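You operate a simulated robot arm through the tools that you are given. There is no shell and no other tool. Be economical: measure what you need, move in short steps, check, and stop when the job is done.

You are at the controls of a simulated two-armed robot. One attempt, no reset.

JOB
Fetch the steel tray from the blue table and set out its two jars and scouring pad.
Fine: carry it to the work table with both hands; all three go on that table's top. Set down upright: jar.
Where things are to end (x, y in the base frame): jar within 0.06 m of [-2.61, -0.4]; jar within 0.06 m of [-2.48, -0.4]; scouring pad within 0.06 m of [-2.35, -0.4].

The check looks at the end state, three seconds after you hand in, the way a careful person would. Anything else that was tipped, shoved, dropped, spilled or broken makes it a failure.

ROBOT AND FRAMES
Two 7-joint arms with two-finger parallel grippers on one trunk, on a base that drives. Base frame: it is fixed to the floor where the robot stands at the start and does not move with it; the origin is under the middle of the robot, x ahead of it, y to its left, z up; the surface under the hand at the start is at about z = 0.85. Units: m, rad, N and s.
The left shoulder is at the start at [0.06, 0.144, 0.978], the right one opposite. With the tool pointing down near the work surface each hand reaches from about 0.32 to 0.74 m from the robot's upright axis, wherever it stands, measured 20 degrees to its own side. Places, roughly: steel tray [0.5, 0.2, 0.9]; top of the work table [-2.1, -0.5, 0.9]. Payload 1.57 kg a hand.
The TCP of each hand is the grasp point between the finger pads, 0.03 m short of the fingertips. In the tool frame z runs along the fingers and y along their closing line. Largest opening 0.11 m; finger width 0.024, thickness 0.012; the body of the gripper, 0.048 by 0.112 m, starts 0.078 m behind the TCP.
Orientation is that of the tool frame in the base frame, as a unit quaternion [x, y, z, w]. With the fingers straight down and closing along the base's y, the tool's x points along the base's -x, its y along +y and its z along -z.

CONTROLS
- The arms move only by the tool send_rows. It takes "left_plan", "right_plan" or both (then of equal length, played together; a hand with none holds still); each is a list of rows, each a list of 6 numbers: the shift along the base's x, y, z in m, then the turn, a rotation vector about the base's x, y, z in rad. In form: [[x, y, z, rx, ry, rz], ...]. A call has 1 to 12 rows; each row shifts and turns the commanded pose from where the row before left it. "left_grip" and "right_grip" are, for a hand that has rows, the finger opening in m, from 0 to 0.11, set as the call begins (left out, the last holds). Each row takes 0.2 s and may step no farther than 0.05 m and 0.15 rad from the row before; otherwise, or with a gripper value out of range, the whole call is refused. Where a pose cannot be reached the arm comes as near as it can. A force on the tool above 40 N (or 10 N above the force at the start of the call, whichever is more), or a blocked arm, ends the call early, and 0.2 s more pass. The fingers move at their own pace (about 0.045 m/s each) and stop on an object; they squeeze with about 36 N. The grip force told is the motor's: it shows also when the fingers shut on nothing. Time passes only in rows, and 0.2 s behind the last, so rows that do not move let the fingers close. The reply holds the time, the measured pose of the TCP, the force on the tool along the base axes, the opening and the grip force, in the units named above and with some noise, with the torque about the TCP (base axes, N m) and any sound that the robot's microphone picked up, and new pictures: "pictures" is both (left out), scene, wrist or none (wrist: the cameras of the hands that moved).
- Cameras (640 x 400 px; columns grow to the right, rows downward): "scene" is now at [0.0475, 0.0251, 1.5941]; the picture's right is [0.31, -0.95, 0.00], its down [-0.67, -0.22, -0.71] and it looks along [0.67, 0.22, -0.71] (base axes); focal length 286 px, centre (320, 200). "left" rides on the left gripper at [0.07, -0.016, -0.141] in its tool frame; the picture's right is [0.23, 0.97, 0.00], its down [-0.86, 0.20, -0.48] and it looks along [-0.47, 0.11, 0.88] (tool axes); focal length 222 px, centre (320, 200). "right" rides on the right gripper at [0.07, 0.016, -0.141] in its tool frame; the picture's right is [-0.23, 0.97, 0.00], its down [-0.86, -0.20, -0.48] and it looks along [-0.47, -0.11, 0.88] (tool axes); focal length 222 px, centre (320, 200).
- raise_lower(by): slides the trunk up (or, below 0, down) by that many m; the arms and the scene camera ride with it, the base frame stays. It gives what a move gives, with no picture.
- roll_base(legs): drives the robot by 1 to 6 legs, each [ahead, left, turn to the left] in m, m and rad, along the robot's own axes; the way and the turn of a leg run together, so that a leg with both is an arc; at most 1.5 m and 3.142 rad a leg. The arms and the cameras ride along, it lands a little off, and it stops where it bumps. It gives what a move gives, and a new picture of the scene camera.
- pan_tilt(pan, tilt): turns the head with the scene camera to pan (to the left, within 1.501 rad either way) and tilt (down, from -0.506 to 1.204), counted from straight ahead of the robot. It gives what a move gives, and a new picture of the scene camera.
- measure_at(camera, pixels): for up to 12 pixels [column, row] of the newest picture of that camera ("zoom" is the newest enlarged one), the place [x, y, z] in the base frame of the surface seen there, good to about 0.002 m. It takes no simulated time.
- close_up(camera, box): a new picture of the part [left, top, right, bottom] of that camera's present view, enlarged. It takes no simulated time.
- finish_job(): hands the job in; it is judged then, once.

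Work in short steps. Measure before you move; look again where a grasp or a placing could have gone wrong, and mend it. You have 80 turns and 260 pictures in all, those below and enlarged ones among them. Open the grippers and draw the arms clear of the work before you hand the job in, unless the task says otherwise; then end with one line.

The tools are called as name(argument=value, ...) on one line, values as JSON. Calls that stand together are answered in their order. send_rows: Moves the arms, as the interface text tells. Its arguments: {"type":"object","properties":{"left_plan":{"type":"array"},"left_grip":{"type":"number"},"right_plan":{"type":"array"},"right_grip":{"type":"number"},"pictures":{"type":"string","enum":["both","scene","wrist","none"]}},"required":[]} The other tools are called the same way: raise_lower (by) slides the trunk up or down; roll_base (legs) drives the base; pan_tilt (pan, tilt) turns the head that bears the scene camera; measure_at (camera, pixels) gives the place of the surface under pixels of a picture; close_up (camera, box) takes an enlarged picture of a part of a camera's view; finish_job () hands the job in.

At the start:

```text
clock: 0.0
left_tool_pos: [0.4263, 0.345, 1.1544]
left_orientation: [0.0, 1.0, 0.0, 0.001]
left_contact_force: [-0.4, -0.5, 0.2]
left_wrist_torque: [-0.02, -0.02, -0.02]
left_finger_gap: 0.1099
left_gripper_force: 0.1
right_tool_pos: [0.5352, -0.0443, 1.1185]
right_orientation: [0.0, 1.0, 0.0, 0.0]
right_contact_force: [0.2, 0.2, -0.4]
right_wrist_torque: [0.0, -0.02, 0.03]
right_finger_gap: 0.1099
right_gripper_force: 0.1
trunk travel left (down, up): [-0.577, 0.013]
robot x, y, heading: [0.0012, 0.0, -0.0]
head pan, tilt: [0.316, 0.785]
```

scene: 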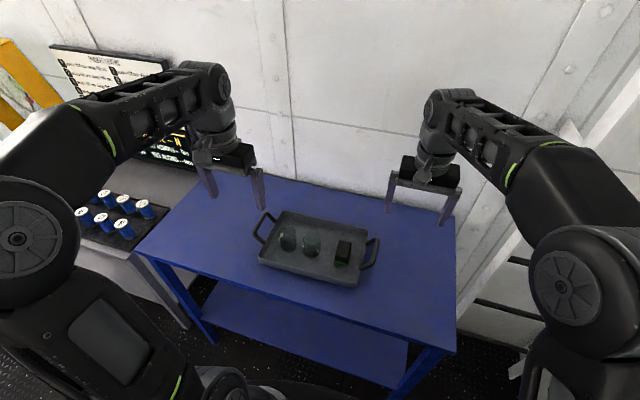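
right: 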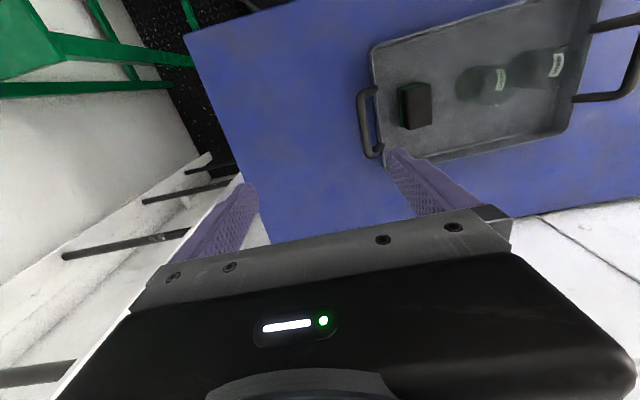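
left: 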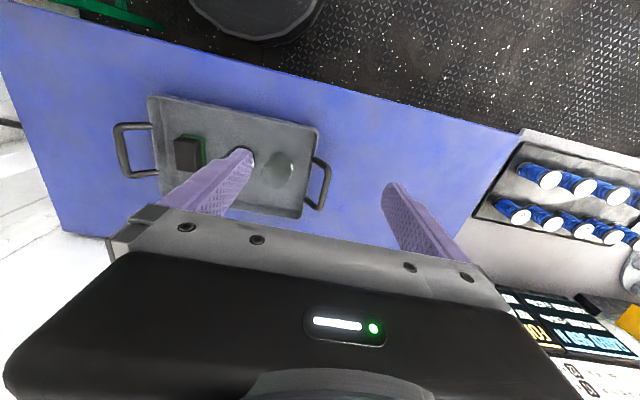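

The tray sits near scene px (320,248) with handles at about (263,228) and (372,255). I take a close-up so I can measure it.

close_up(camera="scene", box=[230, 190, 400, 296])

```text
3.76 times, centred on (315, 243) of scene
```

zoom: 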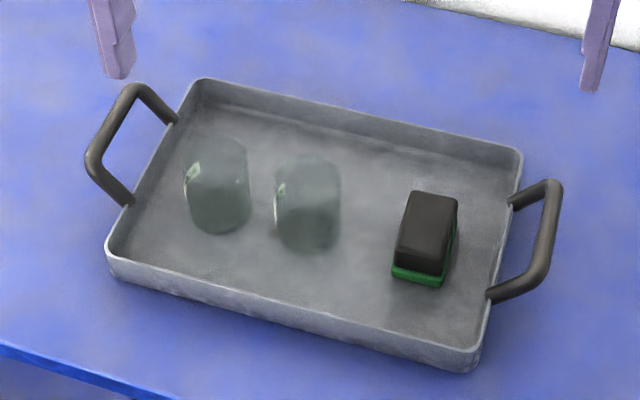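

The close-up shows both handles, both glass jars and the pad, so I measure points on each of them.

measure_at(camera="zoom", pixels=[[137, 89], [92, 158], [108, 125], [170, 118], [127, 199], [550, 183], [543, 265], [549, 225], [512, 203], [492, 296], [430, 215], [50, 250]])

measure_at(camera="zoom", pixels=[[200, 82], [108, 252], [521, 152], [472, 360], [230, 140], [310, 158], [220, 225], [307, 245], [300, 280], [375, 180], [193, 178], [456, 200]])

```text
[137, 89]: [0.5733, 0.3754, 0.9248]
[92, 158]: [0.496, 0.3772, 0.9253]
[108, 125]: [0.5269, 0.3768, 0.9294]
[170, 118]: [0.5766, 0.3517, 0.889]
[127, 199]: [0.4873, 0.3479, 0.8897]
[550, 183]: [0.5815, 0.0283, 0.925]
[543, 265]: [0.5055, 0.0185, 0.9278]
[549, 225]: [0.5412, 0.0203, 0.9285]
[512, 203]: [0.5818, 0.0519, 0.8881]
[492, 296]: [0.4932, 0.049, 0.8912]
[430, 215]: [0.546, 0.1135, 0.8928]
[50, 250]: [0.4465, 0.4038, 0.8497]
```

```text
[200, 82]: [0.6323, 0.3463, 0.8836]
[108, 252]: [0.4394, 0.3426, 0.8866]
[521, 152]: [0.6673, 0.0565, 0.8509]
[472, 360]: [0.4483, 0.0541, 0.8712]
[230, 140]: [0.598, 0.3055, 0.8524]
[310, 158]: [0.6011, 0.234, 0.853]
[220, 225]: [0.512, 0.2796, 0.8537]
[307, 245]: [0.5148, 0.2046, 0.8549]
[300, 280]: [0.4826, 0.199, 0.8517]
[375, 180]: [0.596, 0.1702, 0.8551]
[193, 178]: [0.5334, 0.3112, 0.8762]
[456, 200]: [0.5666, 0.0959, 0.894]
```

Tray rim spans x 0.44–0.64, y 0.05–0.347, with handle rods at y≈0.377 and 0.02, z≈0.925. Before grasping I look around to find the work table and the route.

pan_tilt(pan=1.5, tilt=0.5)

pan_tilt(pan=-1.5, tilt=0.5)

```text
clock: 1.4
left_tool_pos: [0.4251, 0.3458, 1.1558]
left_orientation: [-0.001, 1.0, 0.0, 0.001]
left_contact_force: [0.5, 0.8, -0.6]
left_wrist_torque: [-0.02, 0.01, -0.03]
left_finger_gap: 0.11
left_gripper_force: 0.1
right_tool_pos: [0.536, -0.0434, 1.1192]
right_orientation: [0.0, 1.0, 0.001, 0.0]
right_contact_force: [-0.9, 0.5, -0.7]
right_wrist_torque: [-0.01, 0.0, -0.01]
right_finger_gap: 0.1103
right_gripper_force: 0.0
trunk travel left (down, up): [-0.577, 0.013]
robot x, y, heading: [-0.0006, 0.0004, -0.001]
head pan, tilt: [1.499, 0.499]
```

scene: 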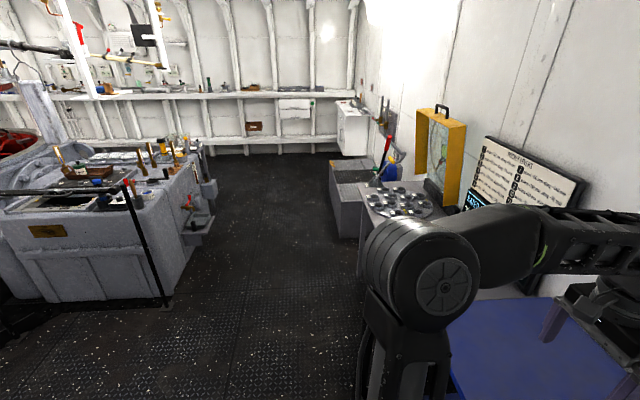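

```text
clock: 4.0
left_tool_pos: [0.4257, 0.3442, 1.1543]
left_orientation: [0.0, 1.0, 0.0, 0.001]
left_contact_force: [0.5, 0.5, 0.7]
left_wrist_torque: [-0.03, 0.03, -0.01]
left_finger_gap: 0.11
left_gripper_force: 0.0
right_tool_pos: [0.5352, -0.044, 1.1186]
right_orientation: [0.0, 1.0, 0.0, 0.0]
right_contact_force: [-0.3, -1.0, 0.5]
right_wrist_torque: [-0.01, -0.02, -0.01]
right_finger_gap: 0.1103
right_gripper_force: 0.1
trunk travel left (down, up): [-0.577, 0.013]
robot x, y, heading: [0.0004, -0.0005, 0.001]
head pan, tilt: [-1.499, 0.499]
```

scene: 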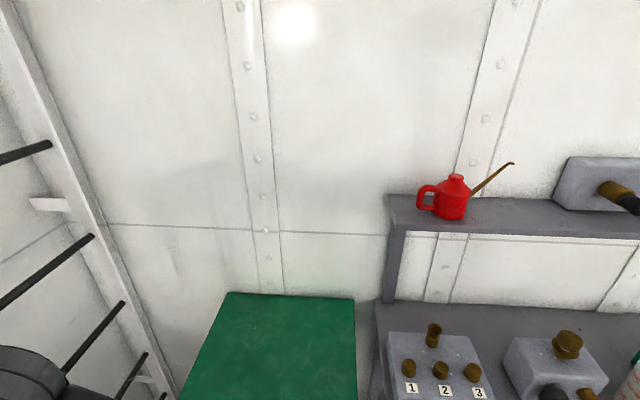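

Left of the robot is an open aisle with a machine at px (120,230). On the right are a green table at (280,345) and a bench beyond it. I measure these for clearance.

measure_at(camera="scene", pixels=[[230, 293], [353, 298], [190, 395], [356, 395], [376, 305], [500, 312], [630, 320], [400, 200], [600, 230], [630, 380]])

pan_tilt(pan=-1.5, tilt=1.1)

```text
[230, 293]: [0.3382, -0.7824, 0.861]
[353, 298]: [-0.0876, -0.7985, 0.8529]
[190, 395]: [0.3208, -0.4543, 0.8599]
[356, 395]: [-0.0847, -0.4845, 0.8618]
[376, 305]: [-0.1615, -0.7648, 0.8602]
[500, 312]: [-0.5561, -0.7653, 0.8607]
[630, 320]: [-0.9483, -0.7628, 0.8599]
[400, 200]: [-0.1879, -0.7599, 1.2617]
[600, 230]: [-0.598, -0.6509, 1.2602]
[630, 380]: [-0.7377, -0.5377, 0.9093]
```

```text
clock: 5.0
left_tool_pos: [0.4261, 0.346, 1.1541]
left_orientation: [0.0, 1.0, 0.001, 0.002]
left_contact_force: [0.2, -0.3, 0.1]
left_wrist_torque: [-0.03, 0.02, 0.01]
left_finger_gap: 0.11
left_gripper_force: 0.0
right_tool_pos: [0.5364, -0.0432, 1.119]
right_orientation: [0.0, 1.0, 0.0, 0.0]
right_contact_force: [-0.6, 0.6, 0.1]
right_wrist_torque: [-0.01, -0.04, 0.01]
right_finger_gap: 0.11
right_gripper_force: 0.1
trunk travel left (down, up): [-0.577, 0.013]
robot x, y, heading: [-0.0004, 0.0017, -0.002]
head pan, tilt: [-1.499, 1.1]
```

scene: 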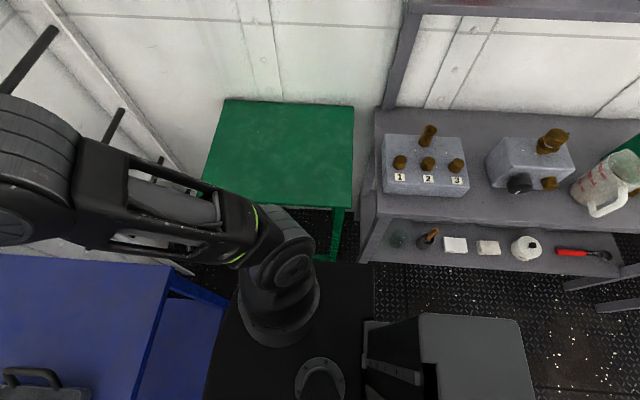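

The work table must lie further along the right-hand wall behind the robot. First the grasp: I open the hands to 0.07 and bring them above the handles at z≈1.0, with the head back on the tray.

pan_tilt(pan=0.316, tilt=0.785)

send_rows(left_plan=[[0.035, 0.01, 0, 0, 0, 0], [0.037, 0.011, 0, 0, 0, 0], [0.037, 0.011, -0.02, 0, 0, 0], [0, 0, -0.045, 0, 0, 0], [0, 0, -0.045, 0, 0, 0], [0, 0, -0.045, 0, 0, 0]], right_plan=[[0.0, 0.03, 0, 0, 0, 0], [0.0, 0.032, 0, 0, 0, 0], [0, 0, -0.02, 0, 0, 0], [0, 0, -0.03, 0, 0, 0], [0, 0, -0.035, 0, 0, 0], [0, 0, -0.035, 0, 0, 0]], left_grip=0.07, right_grip=0.07)

```text
clock: 6.8
left_tool_pos: [0.4247, 0.3468, 1.1554]
left_orientation: [-0.001, 1.0, 0.0, 0.001]
left_contact_force: [-0.4, -0.2, -0.1]
left_wrist_torque: [0.0, 0.02, -0.01]
left_finger_gap: 0.11
left_gripper_force: 0.0
right_tool_pos: [0.5369, -0.0428, 1.1202]
right_orientation: [-0.001, 1.0, 0.0, 0.0]
right_contact_force: [-0.1, -0.8, 0.3]
right_wrist_torque: [0.05, 0.04, 0.01]
right_finger_gap: 0.1101
right_gripper_force: 0.1
trunk travel left (down, up): [-0.577, 0.013]
robot x, y, heading: [-0.003, 0.0011, -0.003]
head pan, tilt: [0.316, 0.785]
```

scene: 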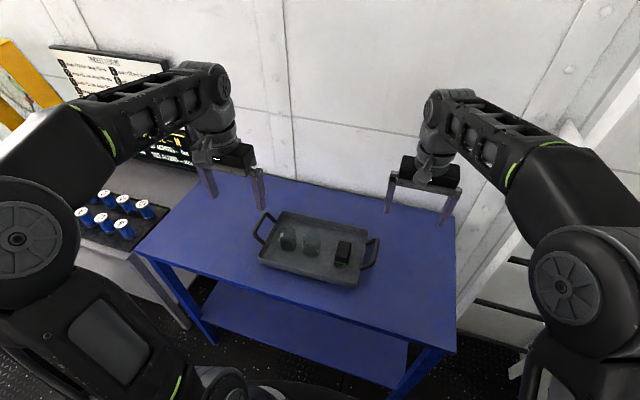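

```text
clock: 8.2
left_tool_pos: [0.5264, 0.3747, 0.9993]
left_orientation: [0.0, 1.0, 0.0, 0.0]
left_contact_force: [0.3, -0.1, -0.1]
left_wrist_torque: [0.02, -0.01, 0.01]
left_finger_gap: 0.0703
left_gripper_force: 0.0
left hand out of reach, approached as far as the arm can: row 2
right_tool_pos: [0.5338, 0.0189, 0.9983]
right_orientation: [0.0, 1.0, 0.001, 0.0]
right_contact_force: [0.2, -0.8, 0.1]
right_wrist_torque: [0.01, -0.01, 0.02]
right_finger_gap: 0.07
right_gripper_force: 0.2
trunk travel left (down, up): [-0.577, 0.013]
robot x, y, heading: [-0.0012, 0.001, 0.002]
head pan, tilt: [0.316, 0.785]
```

scene: 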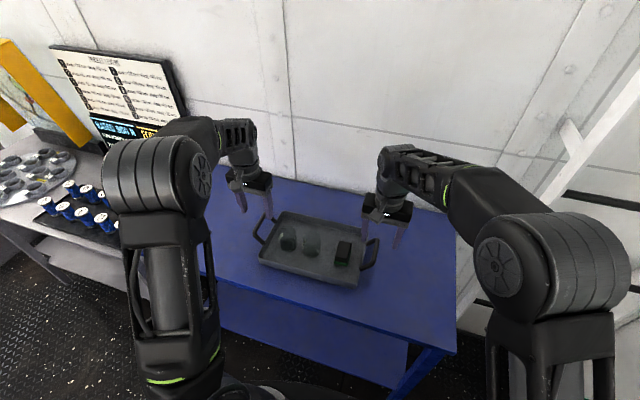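
right: 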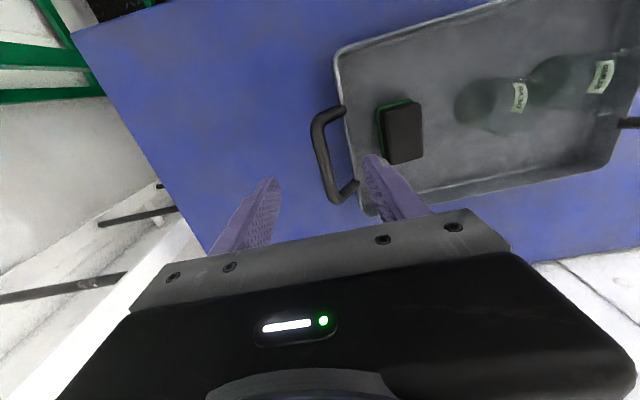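
left: 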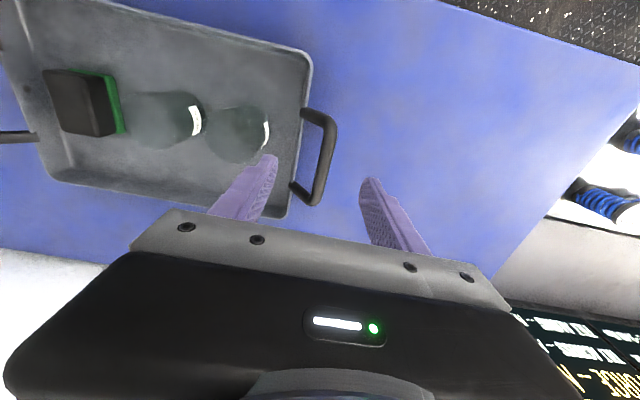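

Both hands hover above the handles. I measure the rods in the wrist pictures (left at (325,155), right at (325,155)).

measure_at(camera="left", pixels=[[322, 117], [329, 150], [319, 185], [333, 125], [265, 130], [200, 120]])

measure_at(camera="right", pixels=[[325, 115], [322, 150], [332, 188], [517, 98], [603, 75], [403, 130]])

```text
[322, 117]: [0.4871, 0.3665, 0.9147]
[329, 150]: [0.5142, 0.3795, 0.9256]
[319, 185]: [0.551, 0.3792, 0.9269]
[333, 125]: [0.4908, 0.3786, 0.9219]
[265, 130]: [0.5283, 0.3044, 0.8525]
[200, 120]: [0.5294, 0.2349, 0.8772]
```

```text
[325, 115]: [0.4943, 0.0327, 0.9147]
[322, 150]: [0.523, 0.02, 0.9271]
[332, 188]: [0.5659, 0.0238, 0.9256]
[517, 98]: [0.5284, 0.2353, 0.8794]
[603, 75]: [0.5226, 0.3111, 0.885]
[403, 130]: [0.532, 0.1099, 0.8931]
```

Rod tops are at y≈0.378 and 0.020, z≈0.927. I descend to z≈0.927, which keeps the fingertips above the rim, and then check before closing.

send_rows(left_plan=[[0, 0.002, -0.024, 0, 0, 0], [0, 0, -0.024, 0, 0, 0], [0, 0, -0.024, 0, 0, 0], [0, 0, 0, 0, 0, 0]], right_plan=[[0, 0.001, -0.024, 0, 0, 0], [0, 0, -0.024, 0, 0, 0], [0, 0, -0.024, 0, 0, 0], [0, 0, 0, 0, 0, 0]])

```text
clock: 9.2
left_tool_pos: [0.5237, 0.3769, 0.9278]
left_orientation: [0.0, 1.0, 0.001, 0.001]
left_contact_force: [0.6, -0.1, 0.7]
left_wrist_torque: [0.05, 0.03, 0.03]
left_finger_gap: 0.0702
left_gripper_force: 0.1
right_tool_pos: [0.5334, 0.0201, 0.9276]
right_orientation: [-0.001, 1.0, 0.0, 0.001]
right_contact_force: [0.4, 0.2, 0.3]
right_wrist_torque: [-0.01, -0.02, 0.0]
right_finger_gap: 0.0701
right_gripper_force: 0.1
trunk travel left (down, up): [-0.577, 0.013]
robot x, y, heading: [-0.0006, -0.0041, -0.003]
head pan, tilt: [0.316, 0.785]
```

scene: 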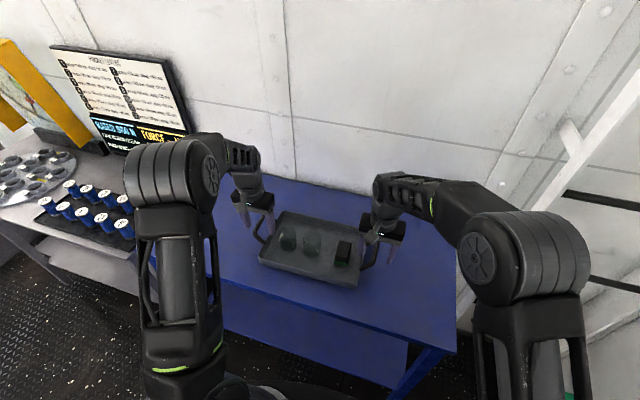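
right: 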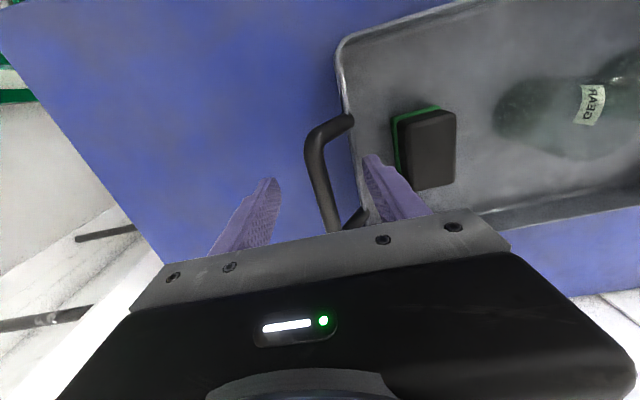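
left: 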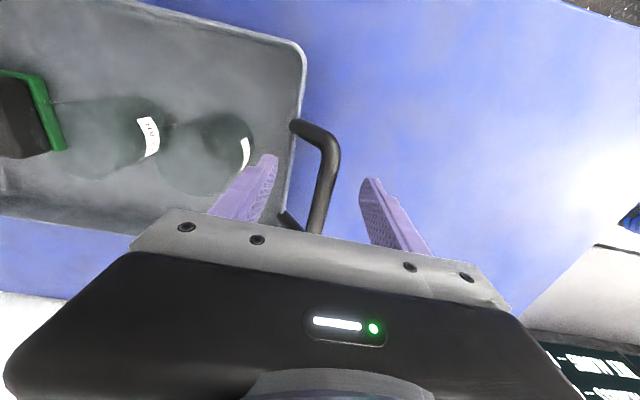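

The rods lie between the fingers on both hands. I nudge the left hand +0.009 in x to centre it on its handle, then close.

send_rows(left_plan=[[0.009, 0.001, 0, 0, 0, 0], [0, 0, 0, 0, 0, 0]], pictures="none")

send_rows(left_plan=[[0, 0, 0, 0, 0, 0], [0, 0, 0, 0, 0, 0], [0, 0, 0, 0, 0, 0], [0, 0, 0, 0, 0, 0], [0, 0, 0, 0, 0, 0], [0, 0, 0, 0, 0, 0]], right_plan=[[0, 0, 0, 0, 0, 0], [0, 0, 0, 0, 0, 0], [0, 0, 0, 0, 0, 0], [0, 0, 0, 0, 0, 0], [0, 0, 0, 0, 0, 0], [0, 0, 0, 0, 0, 0]], left_grip=0.0, right_grip=0.0, pictures="wrist")

```text
clock: 9.8
left_tool_pos: [0.5352, 0.3761, 0.9272]
left_orientation: [0.0, 1.0, 0.0, 0.001]
left_contact_force: [-0.5, 0.2, 0.5]
left_wrist_torque: [-0.03, -0.01, 0.02]
left_finger_gap: 0.0701
left_gripper_force: 0.1
right_tool_pos: [0.5346, 0.0209, 0.9258]
right_orientation: [0.0, 1.0, 0.0, 0.0]
right_contact_force: [-0.9, 0.1, -0.9]
right_wrist_torque: [-0.03, 0.02, 0.02]
right_finger_gap: 0.0701
right_gripper_force: 0.0
trunk travel left (down, up): [-0.577, 0.013]
robot x, y, heading: [-0.0001, -0.0022, -0.001]
head pan, tilt: [0.316, 0.785]
```

```text
clock: 11.2
left_tool_pos: [0.5345, 0.378, 0.9275]
left_orientation: [-0.001, 1.0, 0.001, 0.0]
left_contact_force: [1.8, -3.6, 0.0]
left_wrist_torque: [-0.04, 0.12, 0.75]
left_finger_gap: 0.014
left_gripper_force: 30.2
right_tool_pos: [0.5344, 0.0203, 0.9279]
right_orientation: [0.0, 1.0, 0.001, -0.001]
right_contact_force: [-1.4, 4.3, 0.9]
right_wrist_torque: [0.03, -0.19, 0.36]
right_finger_gap: 0.0135
right_gripper_force: 30.2
trunk travel left (down, up): [-0.577, 0.013]
robot x, y, heading: [0.0008, -0.0013, -0.002]
head pan, tilt: [0.316, 0.785]
```

right: 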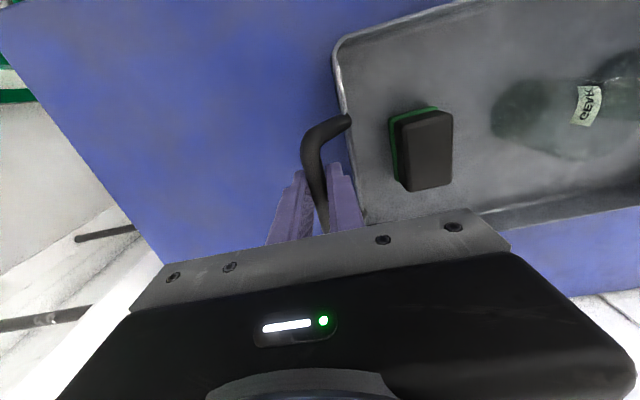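
left: 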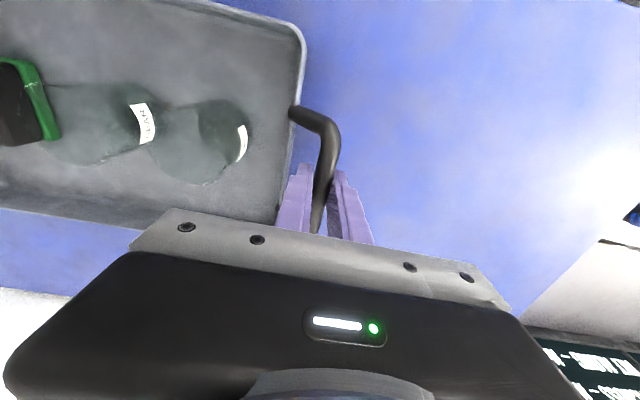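

Both rods are gripped, with gaps of 0.014 and about 30 N. I lift slowly by 0.06 and check.

send_rows(left_plan=[[0, 0, 0.006, 0, 0, 0], [0, 0, 0.012, 0, 0, 0], [0, 0, 0.014, 0, 0, 0], [0, 0, 0.014, 0, 0, 0], [0, 0, 0.014, 0, 0, 0], [0, 0, 0, 0, 0, 0]], right_plan=[[0, 0, 0.006, 0, 0, 0], [0, 0, 0.012, 0, 0, 0], [0, 0, 0.014, 0, 0, 0], [0, 0, 0.014, 0, 0, 0], [0, 0, 0.014, 0, 0, 0], [0, 0, 0, 0, 0, 0]])

```text
clock: 12.6
left_tool_pos: [0.5371, 0.3789, 0.9858]
left_orientation: [-0.001, 1.0, 0.0, 0.0]
left_contact_force: [2.5, -7.8, -3.3]
left_wrist_torque: [-0.05, -0.14, 0.72]
left_finger_gap: 0.0137
left_gripper_force: 29.7
right_tool_pos: [0.5352, 0.0214, 0.9865]
right_orientation: [0.0, 1.0, 0.0, -0.001]
right_contact_force: [-2.5, 7.9, -2.9]
right_wrist_torque: [0.09, 0.18, 0.17]
right_finger_gap: 0.0134
right_gripper_force: 29.8
trunk travel left (down, up): [-0.577, 0.013]
robot x, y, heading: [-0.0025, -0.0001, -0.002]
head pan, tilt: [0.316, 0.785]
```

scene: 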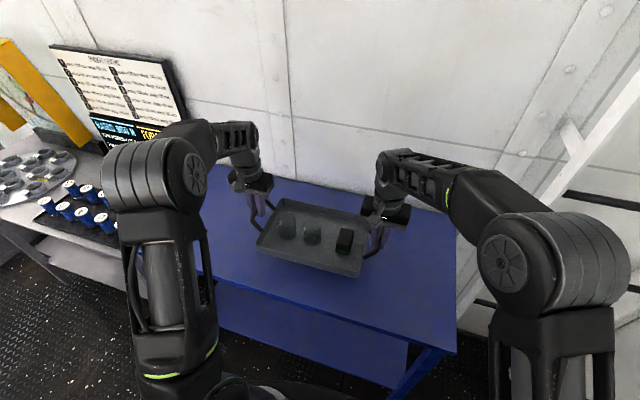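
right: 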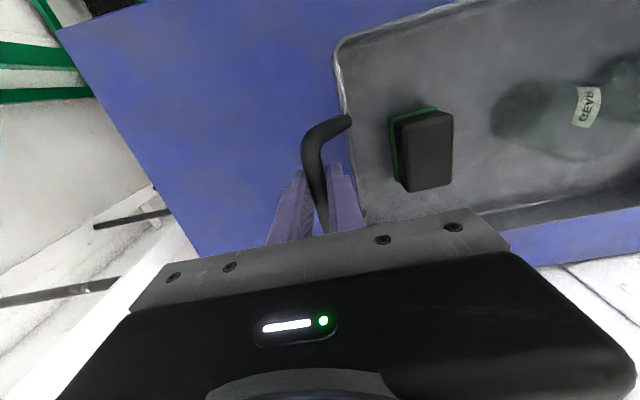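
left: 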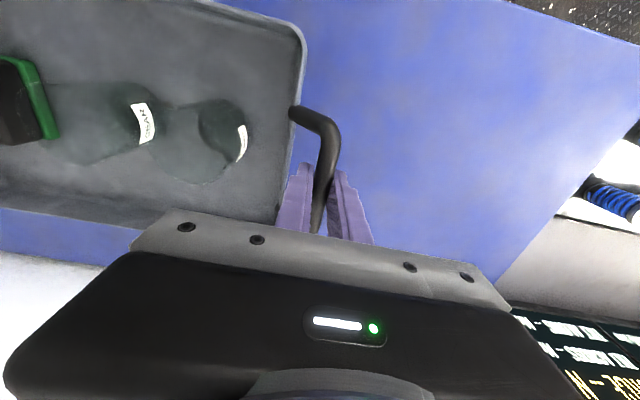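

The tray is up, level and the contents are unmoved. I shift it to the robot's centreline and pull it in a little, in small steps.

send_rows(left_plan=[[-0.004, -0.01, 0.005, 0, 0, 0], [-0.006, -0.018, 0.006, 0, 0, 0], [-0.006, -0.018, 0.006, 0, 0, 0], [-0.006, -0.018, 0.006, 0, 0, 0], [-0.006, -0.018, 0, 0, 0, 0], [-0.006, -0.018, 0, 0, 0, 0], [-0.006, -0.018, 0, 0, 0, 0], [-0.006, -0.018, 0, 0, 0, 0], [-0.006, -0.018, 0, 0, 0, 0], [-0.006, -0.018, 0, 0, 0, 0], [-0.006, -0.018, 0, 0, 0, 0], [-0.004, -0.01, 0, 0, 0, 0]], right_plan=[[-0.004, -0.01, 0.005, 0, 0, 0], [-0.006, -0.018, 0.006, 0, 0, 0], [-0.006, -0.018, 0.006, 0, 0, 0], [-0.006, -0.018, 0.006, 0, 0, 0], [-0.006, -0.018, 0, 0, 0, 0], [-0.006, -0.018, 0, 0, 0, 0], [-0.006, -0.018, 0, 0, 0, 0], [-0.006, -0.018, 0, 0, 0, 0], [-0.006, -0.018, 0, 0, 0, 0], [-0.006, -0.018, 0, 0, 0, 0], [-0.006, -0.018, 0, 0, 0, 0], [-0.004, -0.01, 0, 0, 0, 0]], pictures="scene")

```text
clock: 15.2
left_tool_pos: [0.4667, 0.1772, 1.0095]
left_orientation: [0.001, 1.0, -0.001, 0.001]
left_contact_force: [2.9, -24.6, -3.3]
left_wrist_torque: [-0.17, -0.12, 0.75]
left_finger_gap: 0.0139
left_gripper_force: 30.5
right_tool_pos: [0.4675, -0.1797, 1.0095]
right_orientation: [-0.001, 1.0, 0.002, 0.001]
right_contact_force: [-2.8, 24.7, -2.5]
right_wrist_torque: [0.18, 0.07, 0.47]
right_finger_gap: 0.0133
right_gripper_force: 30.7
trunk travel left (down, up): [-0.577, 0.013]
robot x, y, heading: [-0.0008, -0.0028, 0.001]
head pan, tilt: [0.316, 0.785]
```

scene: 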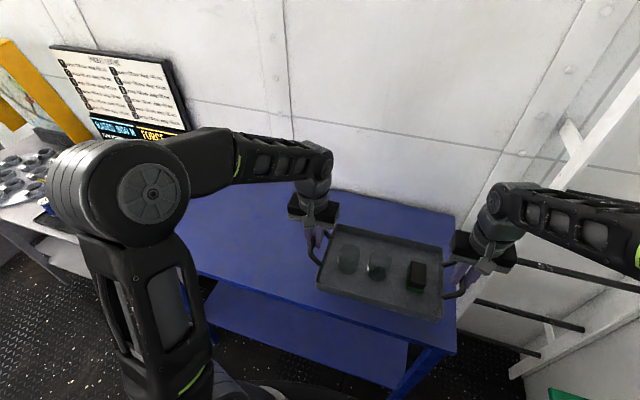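

The arms pull against each other by 24 N along y (tension). I relax it by moving each hand inward about 1.5 mm.

send_rows(left_plan=[[0, -0.0015, 0, 0, 0, 0], [0, 0, 0, 0, 0, 0]], right_plan=[[0, 0.0015, 0, 0, 0, 0], [0, 0, 0, 0, 0, 0]], pictures="none")

pan_tilt(pan=1.5, tilt=0.9)

```text
clock: 15.8
left_tool_pos: [0.4686, 0.178, 1.0099]
left_orientation: [0.0, 1.0, 0.0, 0.001]
left_contact_force: [3.6, -18.2, -3.4]
left_wrist_torque: [-0.15, -0.16, 0.78]
left_finger_gap: 0.0139
left_gripper_force: 29.6
right_tool_pos: [0.4668, -0.1793, 1.0095]
right_orientation: [0.0, 1.0, 0.0, -0.001]
right_contact_force: [-3.4, 17.6, -3.6]
right_wrist_torque: [0.15, 0.16, 0.43]
right_finger_gap: 0.0135
right_gripper_force: 30.2
trunk travel left (down, up): [-0.577, 0.013]
robot x, y, heading: [-0.0041, 0.0015, 0.005]
head pan, tilt: [0.316, 0.785]
```

```text
clock: 17.2
left_tool_pos: [0.4675, 0.1773, 1.0098]
left_orientation: [0.001, 1.0, 0.001, 0.001]
left_contact_force: [2.7, -14.7, -4.1]
left_wrist_torque: [-0.15, 0.01, 0.75]
left_finger_gap: 0.0139
left_gripper_force: 30.2
right_tool_pos: [0.4679, -0.1792, 1.0093]
right_orientation: [-0.001, 1.0, 0.001, 0.0]
right_contact_force: [-3.5, 13.4, -3.8]
right_wrist_torque: [0.12, 0.05, 0.42]
right_finger_gap: 0.0135
right_gripper_force: 30.1
trunk travel left (down, up): [-0.577, 0.013]
robot x, y, heading: [-0.0007, -0.002, 0.003]
head pan, tilt: [1.499, 0.901]
```

scene: 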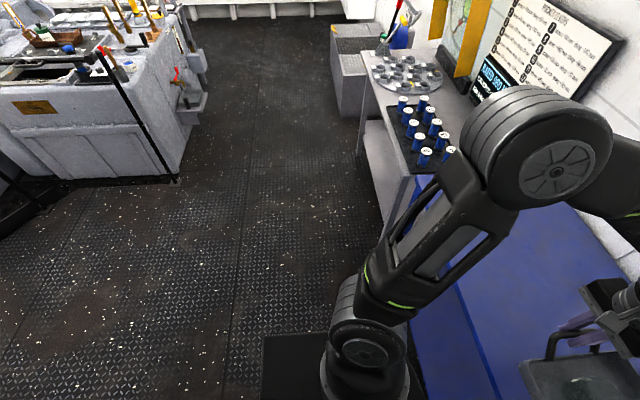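

The tension is down to 14 N. I measure the floor obstacles (machine corner, cabinet, base edges) to plan the drive and relax a little more.

measure_at(camera="scene", pixels=[[178, 180], [30, 180], [40, 212], [10, 240], [190, 120], [360, 160], [387, 215], [262, 335], [265, 395], [330, 60], [5, 330], [120, 290]])

send_rows(left_plan=[[0, -0.0015, 0, 0, 0, 0], [0, 0, 0, 0, 0, 0]], right_plan=[[0, 0.0015, 0, 0, 0, 0], [0, 0, 0, 0, 0, 0]], pictures="none")

```text
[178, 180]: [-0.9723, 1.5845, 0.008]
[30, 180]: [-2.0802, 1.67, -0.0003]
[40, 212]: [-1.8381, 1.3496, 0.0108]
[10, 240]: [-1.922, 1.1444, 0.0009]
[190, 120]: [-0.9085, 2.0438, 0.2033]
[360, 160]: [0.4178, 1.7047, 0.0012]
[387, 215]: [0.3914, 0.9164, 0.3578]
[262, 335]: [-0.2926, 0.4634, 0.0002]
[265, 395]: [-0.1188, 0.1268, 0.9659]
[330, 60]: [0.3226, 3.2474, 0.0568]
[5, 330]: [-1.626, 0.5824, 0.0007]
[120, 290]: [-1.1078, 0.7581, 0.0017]
```

```text
clock: 17.8
left_tool_pos: [0.4673, 0.1773, 1.0102]
left_orientation: [-0.001, 1.0, 0.002, 0.0]
left_contact_force: [3.4, 2.4, -2.9]
left_wrist_torque: [0.01, 0.1, 0.74]
left_finger_gap: 0.0139
left_gripper_force: 30.4
right_tool_pos: [0.4678, -0.1802, 1.0076]
right_orientation: [0.0, 1.0, -0.001, -0.001]
right_contact_force: [-4.1, -3.1, -3.5]
right_wrist_torque: [-0.03, -0.16, 0.45]
right_finger_gap: 0.0133
right_gripper_force: 30.1
trunk travel left (down, up): [-0.577, 0.013]
robot x, y, heading: [0.0, 0.0011, 0.002]
head pan, tilt: [1.499, 0.901]
```

The tension is gone. The aisle looks free between the benches and y≈1.1, so I back away from the table and to the left, then look around.

roll_base(legs=[[-0.4, 0, 0], [-0.2, 0.35, 0]])

pan_tilt(pan=-1.5, tilt=0.7)

```text
clock: 22.4
left_tool_pos: [-0.1266, 0.527, 1.0092]
left_orientation: [0.001, 1.0, 0.0, 0.001]
left_contact_force: [2.9, 28.0, -4.6]
left_wrist_torque: [0.25, -0.11, 0.67]
left_finger_gap: 0.0138
left_gripper_force: 30.0
right_tool_pos: [-0.129, 0.1693, 1.0077]
right_orientation: [0.001, 1.0, -0.003, 0.0]
right_contact_force: [-3.3, -27.4, -2.5]
right_wrist_torque: [-0.27, 0.1, 0.42]
right_finger_gap: 0.0134
right_gripper_force: 30.3
trunk travel left (down, up): [-0.577, 0.013]
robot x, y, heading: [-0.5957, 0.352, -0.002]
head pan, tilt: [1.499, 0.901]
```

scene: 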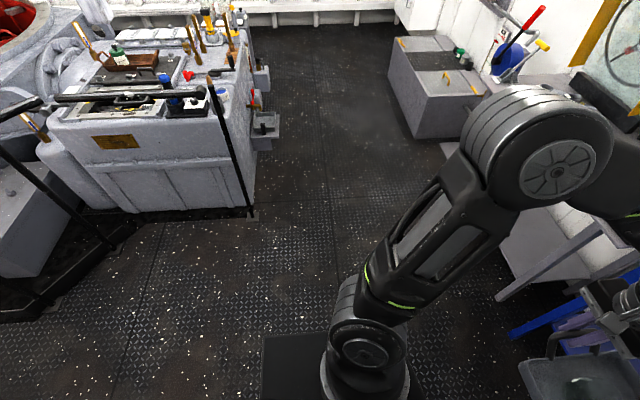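

```text
clock: 25.0
left_tool_pos: [-0.1274, 0.5261, 1.0094]
left_orientation: [0.0, 1.0, 0.002, 0.002]
left_contact_force: [2.6, 2.3, -3.8]
left_wrist_torque: [0.01, -0.01, 0.74]
left_finger_gap: 0.0137
left_gripper_force: 30.0
right_tool_pos: [-0.1297, 0.1702, 1.0094]
right_orientation: [0.002, 1.0, -0.001, 0.0]
right_contact_force: [-3.6, -3.1, -4.1]
right_wrist_torque: [-0.05, 0.05, 0.42]
right_finger_gap: 0.0137
right_gripper_force: 30.3
trunk travel left (down, up): [-0.577, 0.013]
robot x, y, heading: [-0.5969, 0.3517, -0.007]
head pan, tilt: [-1.499, 0.7]
```

scene: 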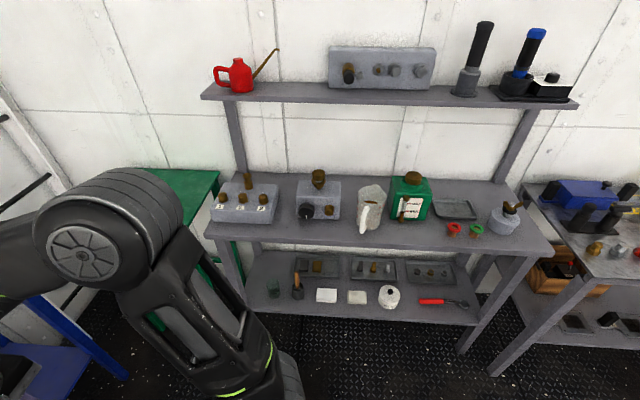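

The next table to the right starts at px (530,230). I measure the bench front edges before turning to face that wall.

measure_at(camera="scene", pixels=[[210, 235], [545, 250], [525, 190], [580, 272], [635, 280], [638, 215], [520, 85], [560, 105], [540, 185], [400, 390], [495, 375], [600, 250]])

```text
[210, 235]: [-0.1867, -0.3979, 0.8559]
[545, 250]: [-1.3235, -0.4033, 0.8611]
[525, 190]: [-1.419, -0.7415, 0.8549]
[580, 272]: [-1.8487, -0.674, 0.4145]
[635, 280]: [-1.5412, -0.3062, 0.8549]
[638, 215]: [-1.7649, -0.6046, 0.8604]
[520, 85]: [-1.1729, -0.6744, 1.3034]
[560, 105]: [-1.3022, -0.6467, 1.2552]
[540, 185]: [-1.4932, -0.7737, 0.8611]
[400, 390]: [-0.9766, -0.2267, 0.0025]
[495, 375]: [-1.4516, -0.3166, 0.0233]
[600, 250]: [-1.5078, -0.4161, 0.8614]
```

The work table's front edge is at y≈-0.30. I back up, shift a little left for room, then turn right to face it.

roll_base(legs=[[-0.9, 0.2, 0], [0, 0, -0.785], [0, 0, -0.785]])

pan_tilt(pan=-0.7, tilt=0.6)

```text
clock: 33.9
left_tool_pos: [-1.3191, 0.0793, 1.0091]
left_orientation: [0.712, 0.703, 0.001, 0.003]
left_contact_force: [4.1, -3.1, -3.5]
left_wrist_torque: [-0.03, -0.04, 0.73]
left_finger_gap: 0.0137
left_gripper_force: 30.2
right_tool_pos: [-1.6744, 0.0858, 1.008]
right_orientation: [0.712, 0.702, -0.002, -0.001]
right_contact_force: [-5.2, 2.6, -3.4]
right_wrist_torque: [0.02, 0.05, 0.36]
right_finger_gap: 0.0134
right_gripper_force: 30.0
trunk travel left (down, up): [-0.577, 0.013]
robot x, y, heading: [-1.4887, 0.551, -1.589]
head pan, tilt: [-1.499, 0.7]
```

scene: 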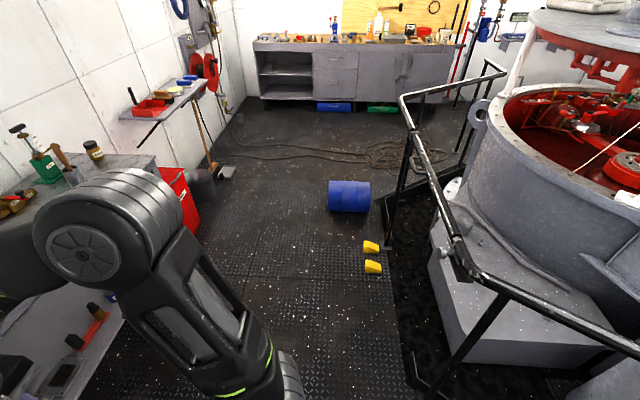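

```text
clock: 35.0
left_tool_pos: [-1.3178, 0.0798, 1.0095]
left_orientation: [0.711, 0.703, 0.001, 0.001]
left_contact_force: [1.1, -3.1, -3.8]
left_wrist_torque: [-0.25, 0.01, 0.74]
left_finger_gap: 0.014
left_gripper_force: 30.0
right_tool_pos: [-1.6749, 0.0852, 1.0089]
right_orientation: [0.712, 0.702, -0.001, -0.001]
right_contact_force: [0.5, 2.3, -2.7]
right_wrist_torque: [0.26, -0.01, 0.32]
right_finger_gap: 0.0137
right_gripper_force: 30.6
trunk travel left (down, up): [-0.577, 0.013]
robot x, y, heading: [-1.4926, 0.5498, -1.586]
head pan, tilt: [-0.7, 0.6]
```

scene: 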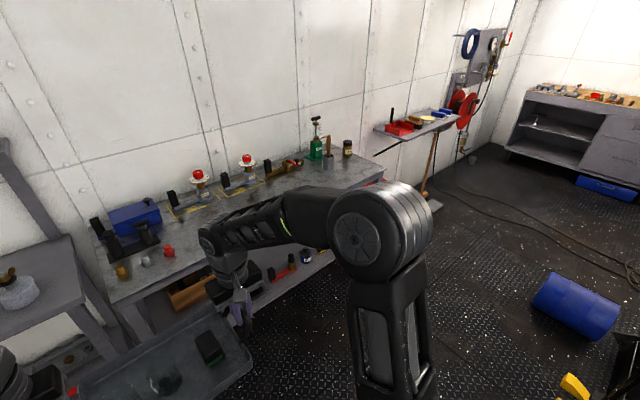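

The work table runs to px (385,155), with its clear space on the right end. I measure the table and the floor obstacles on the path.

measure_at(camera="scene", pixels=[[384, 162], [345, 155], [328, 185], [318, 160], [300, 165], [110, 298], [250, 160], [200, 175], [575, 385], [560, 300], [635, 330], [270, 190]])

```text
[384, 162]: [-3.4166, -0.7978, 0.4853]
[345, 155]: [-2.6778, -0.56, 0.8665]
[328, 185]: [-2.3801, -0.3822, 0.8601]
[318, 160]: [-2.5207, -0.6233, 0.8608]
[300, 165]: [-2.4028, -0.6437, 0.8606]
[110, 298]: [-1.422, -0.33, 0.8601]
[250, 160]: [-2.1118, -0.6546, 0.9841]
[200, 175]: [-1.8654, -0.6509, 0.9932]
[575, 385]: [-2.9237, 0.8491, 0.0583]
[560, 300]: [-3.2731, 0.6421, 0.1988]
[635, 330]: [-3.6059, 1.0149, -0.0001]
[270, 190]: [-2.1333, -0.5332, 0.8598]
```

The right end of the table is open. I drive to the right by 0.8 along the front of the table and look down at it.

roll_base(legs=[[0, -0.75, 0.015]])

pan_tilt(pan=0.0, tilt=0.75)

```text
clock: 39.1
left_tool_pos: [-2.0696, 0.0896, 1.009]
left_orientation: [0.708, 0.707, 0.001, 0.002]
left_contact_force: [0.3, -2.2, -4.4]
left_wrist_torque: [0.01, 0.01, 0.75]
left_finger_gap: 0.0137
left_gripper_force: 30.2
right_tool_pos: [-2.4259, 0.0915, 1.0092]
right_orientation: [0.709, 0.705, -0.001, -0.002]
right_contact_force: [-1.1, 3.1, -3.3]
right_wrist_torque: [0.03, -0.03, 0.33]
right_finger_gap: 0.0134
right_gripper_force: 29.7
trunk travel left (down, up): [-0.577, 0.013]
robot x, y, heading: [-2.243, 0.5557, -1.575]
head pan, tilt: [-0.7, 0.6]
```

scene: 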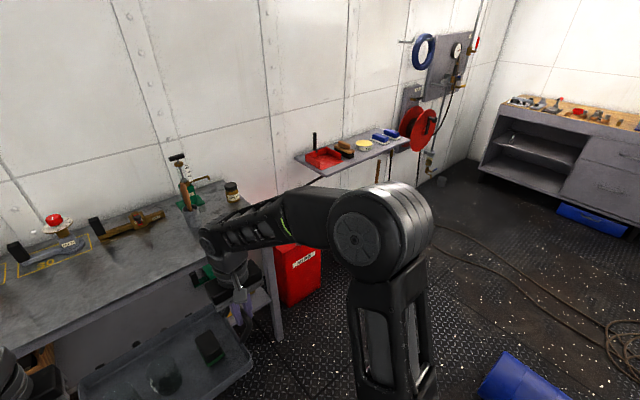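

```text
clock: 40.2
left_tool_pos: [-2.0697, 0.0899, 1.0099]
left_orientation: [0.707, 0.707, 0.0, 0.002]
left_contact_force: [0.2, -4.1, -3.7]
left_wrist_torque: [-0.2, 0.01, 0.76]
left_finger_gap: 0.0138
left_gripper_force: 30.4
right_tool_pos: [-2.4261, 0.0912, 1.0061]
right_orientation: [0.708, 0.706, -0.001, -0.002]
right_contact_force: [0.5, 3.3, -3.2]
right_wrist_torque: [0.21, 0.04, 0.29]
right_finger_gap: 0.0133
right_gripper_force: 30.5
trunk travel left (down, up): [-0.577, 0.013]
robot x, y, heading: [-2.2456, 0.5547, -1.575]
head pan, tilt: [0.0, 0.75]
```

scene: 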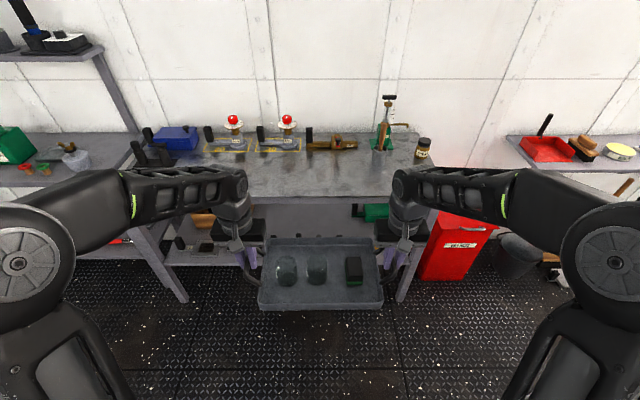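

The front strip of the work table is clear. I measure its right edge, front edge and the items behind.

measure_at(camera="scene", pixels=[[405, 160], [437, 168], [265, 155], [330, 153], [382, 152], [265, 195], [180, 170], [340, 193], [300, 151], [422, 158], [360, 170], [230, 152]])

close_up(camera="scene", box=[120, 90, 480, 315])

```text
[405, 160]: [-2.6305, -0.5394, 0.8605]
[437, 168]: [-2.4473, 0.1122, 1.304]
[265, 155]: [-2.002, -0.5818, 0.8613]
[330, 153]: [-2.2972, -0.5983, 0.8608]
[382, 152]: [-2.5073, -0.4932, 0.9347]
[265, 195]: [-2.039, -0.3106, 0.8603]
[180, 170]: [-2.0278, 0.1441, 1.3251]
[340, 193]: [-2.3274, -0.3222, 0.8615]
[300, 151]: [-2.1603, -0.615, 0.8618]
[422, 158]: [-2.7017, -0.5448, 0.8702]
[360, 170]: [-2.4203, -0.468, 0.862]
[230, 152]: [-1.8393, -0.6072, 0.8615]
```

```text
1.78 times, centred on (300, 202) of scene
```

zoom: 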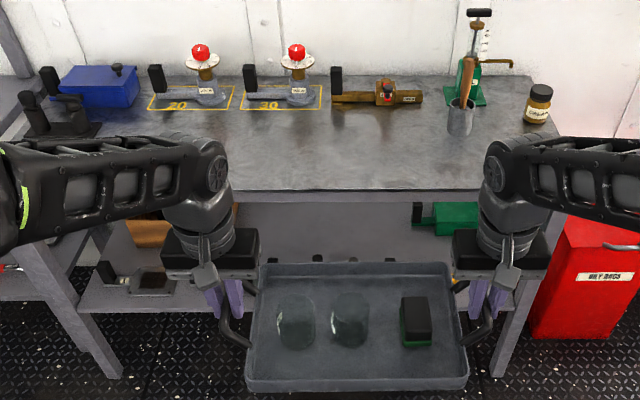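

A metal cup with a tool stands at zoom (460,115), close behind the jar targets. I measure it and the rear items, then the jars and pad.

measure_at(camera="zoom", pixels=[[460, 115], [460, 130], [450, 115], [472, 115], [462, 100], [467, 65], [538, 115], [412, 98], [210, 100], [80, 128], [270, 190], [548, 145]])

measure_at(camera="zoom", pixels=[[296, 340], [351, 340], [296, 298], [351, 298], [281, 320], [313, 320], [335, 320], [367, 320], [415, 310], [415, 345], [402, 310], [430, 305]])

```text
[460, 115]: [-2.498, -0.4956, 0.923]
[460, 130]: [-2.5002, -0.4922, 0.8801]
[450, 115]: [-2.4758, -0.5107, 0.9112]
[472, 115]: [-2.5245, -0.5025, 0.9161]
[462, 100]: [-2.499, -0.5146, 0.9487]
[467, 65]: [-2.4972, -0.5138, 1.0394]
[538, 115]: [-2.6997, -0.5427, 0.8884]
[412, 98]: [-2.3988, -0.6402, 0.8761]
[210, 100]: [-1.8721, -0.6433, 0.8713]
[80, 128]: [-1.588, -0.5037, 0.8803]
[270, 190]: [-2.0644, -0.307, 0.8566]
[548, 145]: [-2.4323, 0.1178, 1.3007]
```

```text
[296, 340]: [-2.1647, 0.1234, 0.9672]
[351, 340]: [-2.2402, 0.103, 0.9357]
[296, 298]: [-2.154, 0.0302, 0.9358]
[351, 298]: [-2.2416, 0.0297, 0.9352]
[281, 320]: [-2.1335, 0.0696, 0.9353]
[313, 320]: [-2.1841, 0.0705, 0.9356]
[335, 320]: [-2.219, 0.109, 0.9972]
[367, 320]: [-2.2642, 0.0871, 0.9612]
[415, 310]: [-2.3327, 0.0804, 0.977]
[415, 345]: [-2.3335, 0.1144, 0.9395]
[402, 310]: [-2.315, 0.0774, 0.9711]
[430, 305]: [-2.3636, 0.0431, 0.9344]
```

The cup stands at (-2.50,-0.515), clear of the targets. I set the tray down left of the targets, around (-2.05,-0.425), so I drive left 0.19 and ahead 0.42.

roll_base(legs=[[0, 0.19, 0], [0.42, 0, 0]])

```text
clock: 43.9
left_tool_pos: [-1.8768, -0.3283, 1.0091]
left_orientation: [0.706, 0.708, 0.001, 0.002]
left_contact_force: [-0.8, -3.0, -3.5]
left_wrist_torque: [-0.01, -0.01, 0.73]
left_finger_gap: 0.0139
left_gripper_force: 30.4
right_tool_pos: [-2.2349, -0.3289, 1.008]
right_orientation: [0.707, 0.707, 0.0, -0.002]
right_contact_force: [-1.2, 3.2, -3.8]
right_wrist_torque: [0.05, 0.01, 0.31]
right_finger_gap: 0.0137
right_gripper_force: 29.4
trunk travel left (down, up): [-0.577, 0.013]
robot x, y, heading: [-2.0578, 0.1413, -1.571]
head pan, tilt: [0.0, 0.75]
```

scene: 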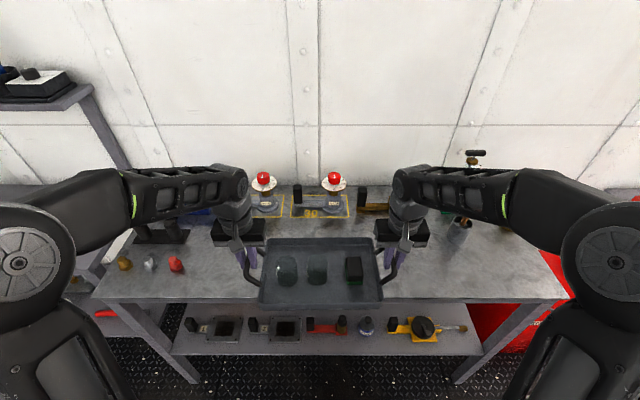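

The tray is over the table's front edge. I check the small knobs on the left (175,264) against where the left hand will come down.

measure_at(camera="scene", pixels=[[176, 264], [149, 264], [265, 208], [325, 214], [295, 215], [180, 235], [300, 232], [210, 290], [383, 207]])

```text
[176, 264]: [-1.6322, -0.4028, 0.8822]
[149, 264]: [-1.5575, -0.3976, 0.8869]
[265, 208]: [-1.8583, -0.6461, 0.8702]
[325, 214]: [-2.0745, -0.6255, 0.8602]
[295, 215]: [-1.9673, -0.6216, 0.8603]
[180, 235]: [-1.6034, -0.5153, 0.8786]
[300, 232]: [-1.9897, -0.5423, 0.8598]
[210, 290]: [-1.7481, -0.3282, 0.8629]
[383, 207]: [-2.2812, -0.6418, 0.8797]
```

All clear. I extend the tray 0.095 m forward (−y), then lower to just above contact (TCP z≈0.945).

send_rows(left_plan=[[0, -0.01, 0, 0, 0, 0], [0, -0.017, 0, 0, 0, 0], [0, -0.017, 0, 0, 0, 0], [0, -0.017, 0, 0, 0, 0], [0, -0.017, 0, 0, 0, 0], [0, -0.017, 0, 0, 0, 0], [0, 0, -0.01, 0, 0, 0], [0, 0, -0.015, 0, 0, 0], [0, 0, -0.015, 0, 0, 0], [0, 0, -0.012, 0, 0, 0], [0, 0, -0.008, 0, 0, 0], [0, 0, 0, 0, 0, 0]], right_plan=[[0, -0.01, 0, 0, 0, 0], [0, -0.017, 0, 0, 0, 0], [0, -0.017, 0, 0, 0, 0], [0, -0.017, 0, 0, 0, 0], [0, -0.017, 0, 0, 0, 0], [0, -0.017, 0, 0, 0, 0], [0, 0, -0.01, 0, 0, 0], [0, 0, -0.015, 0, 0, 0], [0, 0, -0.015, 0, 0, 0], [0, 0, -0.012, 0, 0, 0], [0, 0, -0.008, 0, 0, 0], [0, 0, 0, 0, 0, 0]], pictures="scene")

```text
clock: 46.5
left_tool_pos: [-1.8781, -0.424, 0.9494]
left_orientation: [0.706, 0.708, 0.001, 0.002]
left_contact_force: [-3.3, -3.2, -4.1]
left_wrist_torque: [-0.04, 0.07, 0.74]
left_finger_gap: 0.0135
left_gripper_force: 30.7
right_tool_pos: [-2.2334, -0.4229, 0.948]
right_orientation: [0.707, 0.707, -0.001, -0.002]
right_contact_force: [4.2, 2.5, -3.4]
right_wrist_torque: [0.02, -0.03, 0.26]
right_finger_gap: 0.0135
right_gripper_force: 30.2
trunk travel left (down, up): [-0.577, 0.013]
robot x, y, heading: [-2.0554, 0.1393, -1.567]
head pan, tilt: [0.0, 0.75]
```

scene: 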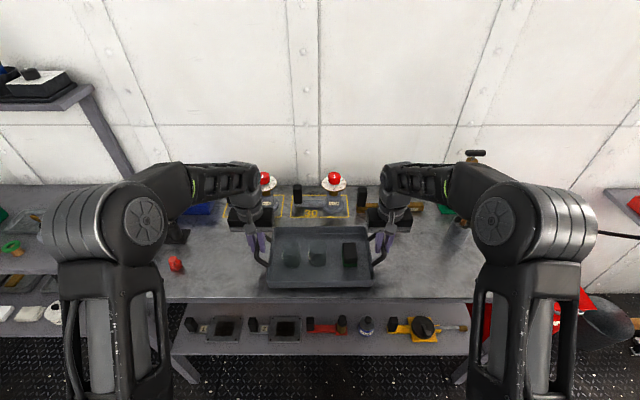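

The tray is inside the table edge (front px 288 against table edge 300). I lower the last ~11 mm slowly until the force shows contact.

send_rows(left_plan=[[0, 0, -0.004, 0, 0, 0], [0, 0, -0.003, 0, 0, 0], [0, 0, -0.002, 0, 0, 0], [0, 0, -0.002, 0, 0, 0], [0, 0, 0, 0, 0, 0]], right_plan=[[0, 0, -0.004, 0, 0, 0], [0, 0, -0.003, 0, 0, 0], [0, 0, -0.002, 0, 0, 0], [0, 0, -0.002, 0, 0, 0], [0, 0, 0, 0, 0, 0]], pictures="none")

```text
clock: 47.7
left_tool_pos: [-1.8789, -0.4222, 0.939]
left_orientation: [0.706, 0.708, 0.001, 0.002]
left_contact_force: [-3.0, -2.9, -2.7]
left_wrist_torque: [-0.61, -0.01, 0.78]
left_finger_gap: 0.0139
left_gripper_force: 30.7
right_tool_pos: [-2.2331, -0.4233, 0.9382]
right_orientation: [0.707, 0.707, -0.002, -0.002]
right_contact_force: [2.4, 3.9, 5.1]
right_wrist_torque: [-0.16, -0.03, 0.42]
right_finger_gap: 0.0133
right_gripper_force: 30.2
trunk travel left (down, up): [-0.577, 0.013]
robot x, y, heading: [-2.0518, 0.1467, -1.569]
head pan, tilt: [0.0, 0.75]
```

The right side is just touching. I go 1.5 mm lower on the left and 0.5 mm on the right.

send_rows(left_plan=[[0, 0, -0.0015, 0, 0, 0], [0, 0, 0, 0, 0, 0]], right_plan=[[0, 0, -0.0005, 0, 0, 0], [0, 0, 0, 0, 0, 0]], pictures="none")

```text
clock: 48.3
left_tool_pos: [-1.8768, -0.4215, 0.9378]
left_orientation: [0.706, 0.709, 0.0, 0.003]
left_contact_force: [-1.4, -5.2, -1.2]
left_wrist_torque: [-0.1, 0.02, 0.74]
left_finger_gap: 0.0135
left_gripper_force: 30.1
right_tool_pos: [-2.2341, -0.4234, 0.938]
right_orientation: [0.707, 0.708, -0.002, -0.001]
right_contact_force: [2.1, 0.0, 14.7]
right_wrist_torque: [0.51, 0.0, 0.42]
right_finger_gap: 0.0135
right_gripper_force: 30.0
trunk travel left (down, up): [-0.577, 0.013]
robot x, y, heading: [-2.0535, 0.1386, -1.573]
head pan, tilt: [0.0, 0.75]
```

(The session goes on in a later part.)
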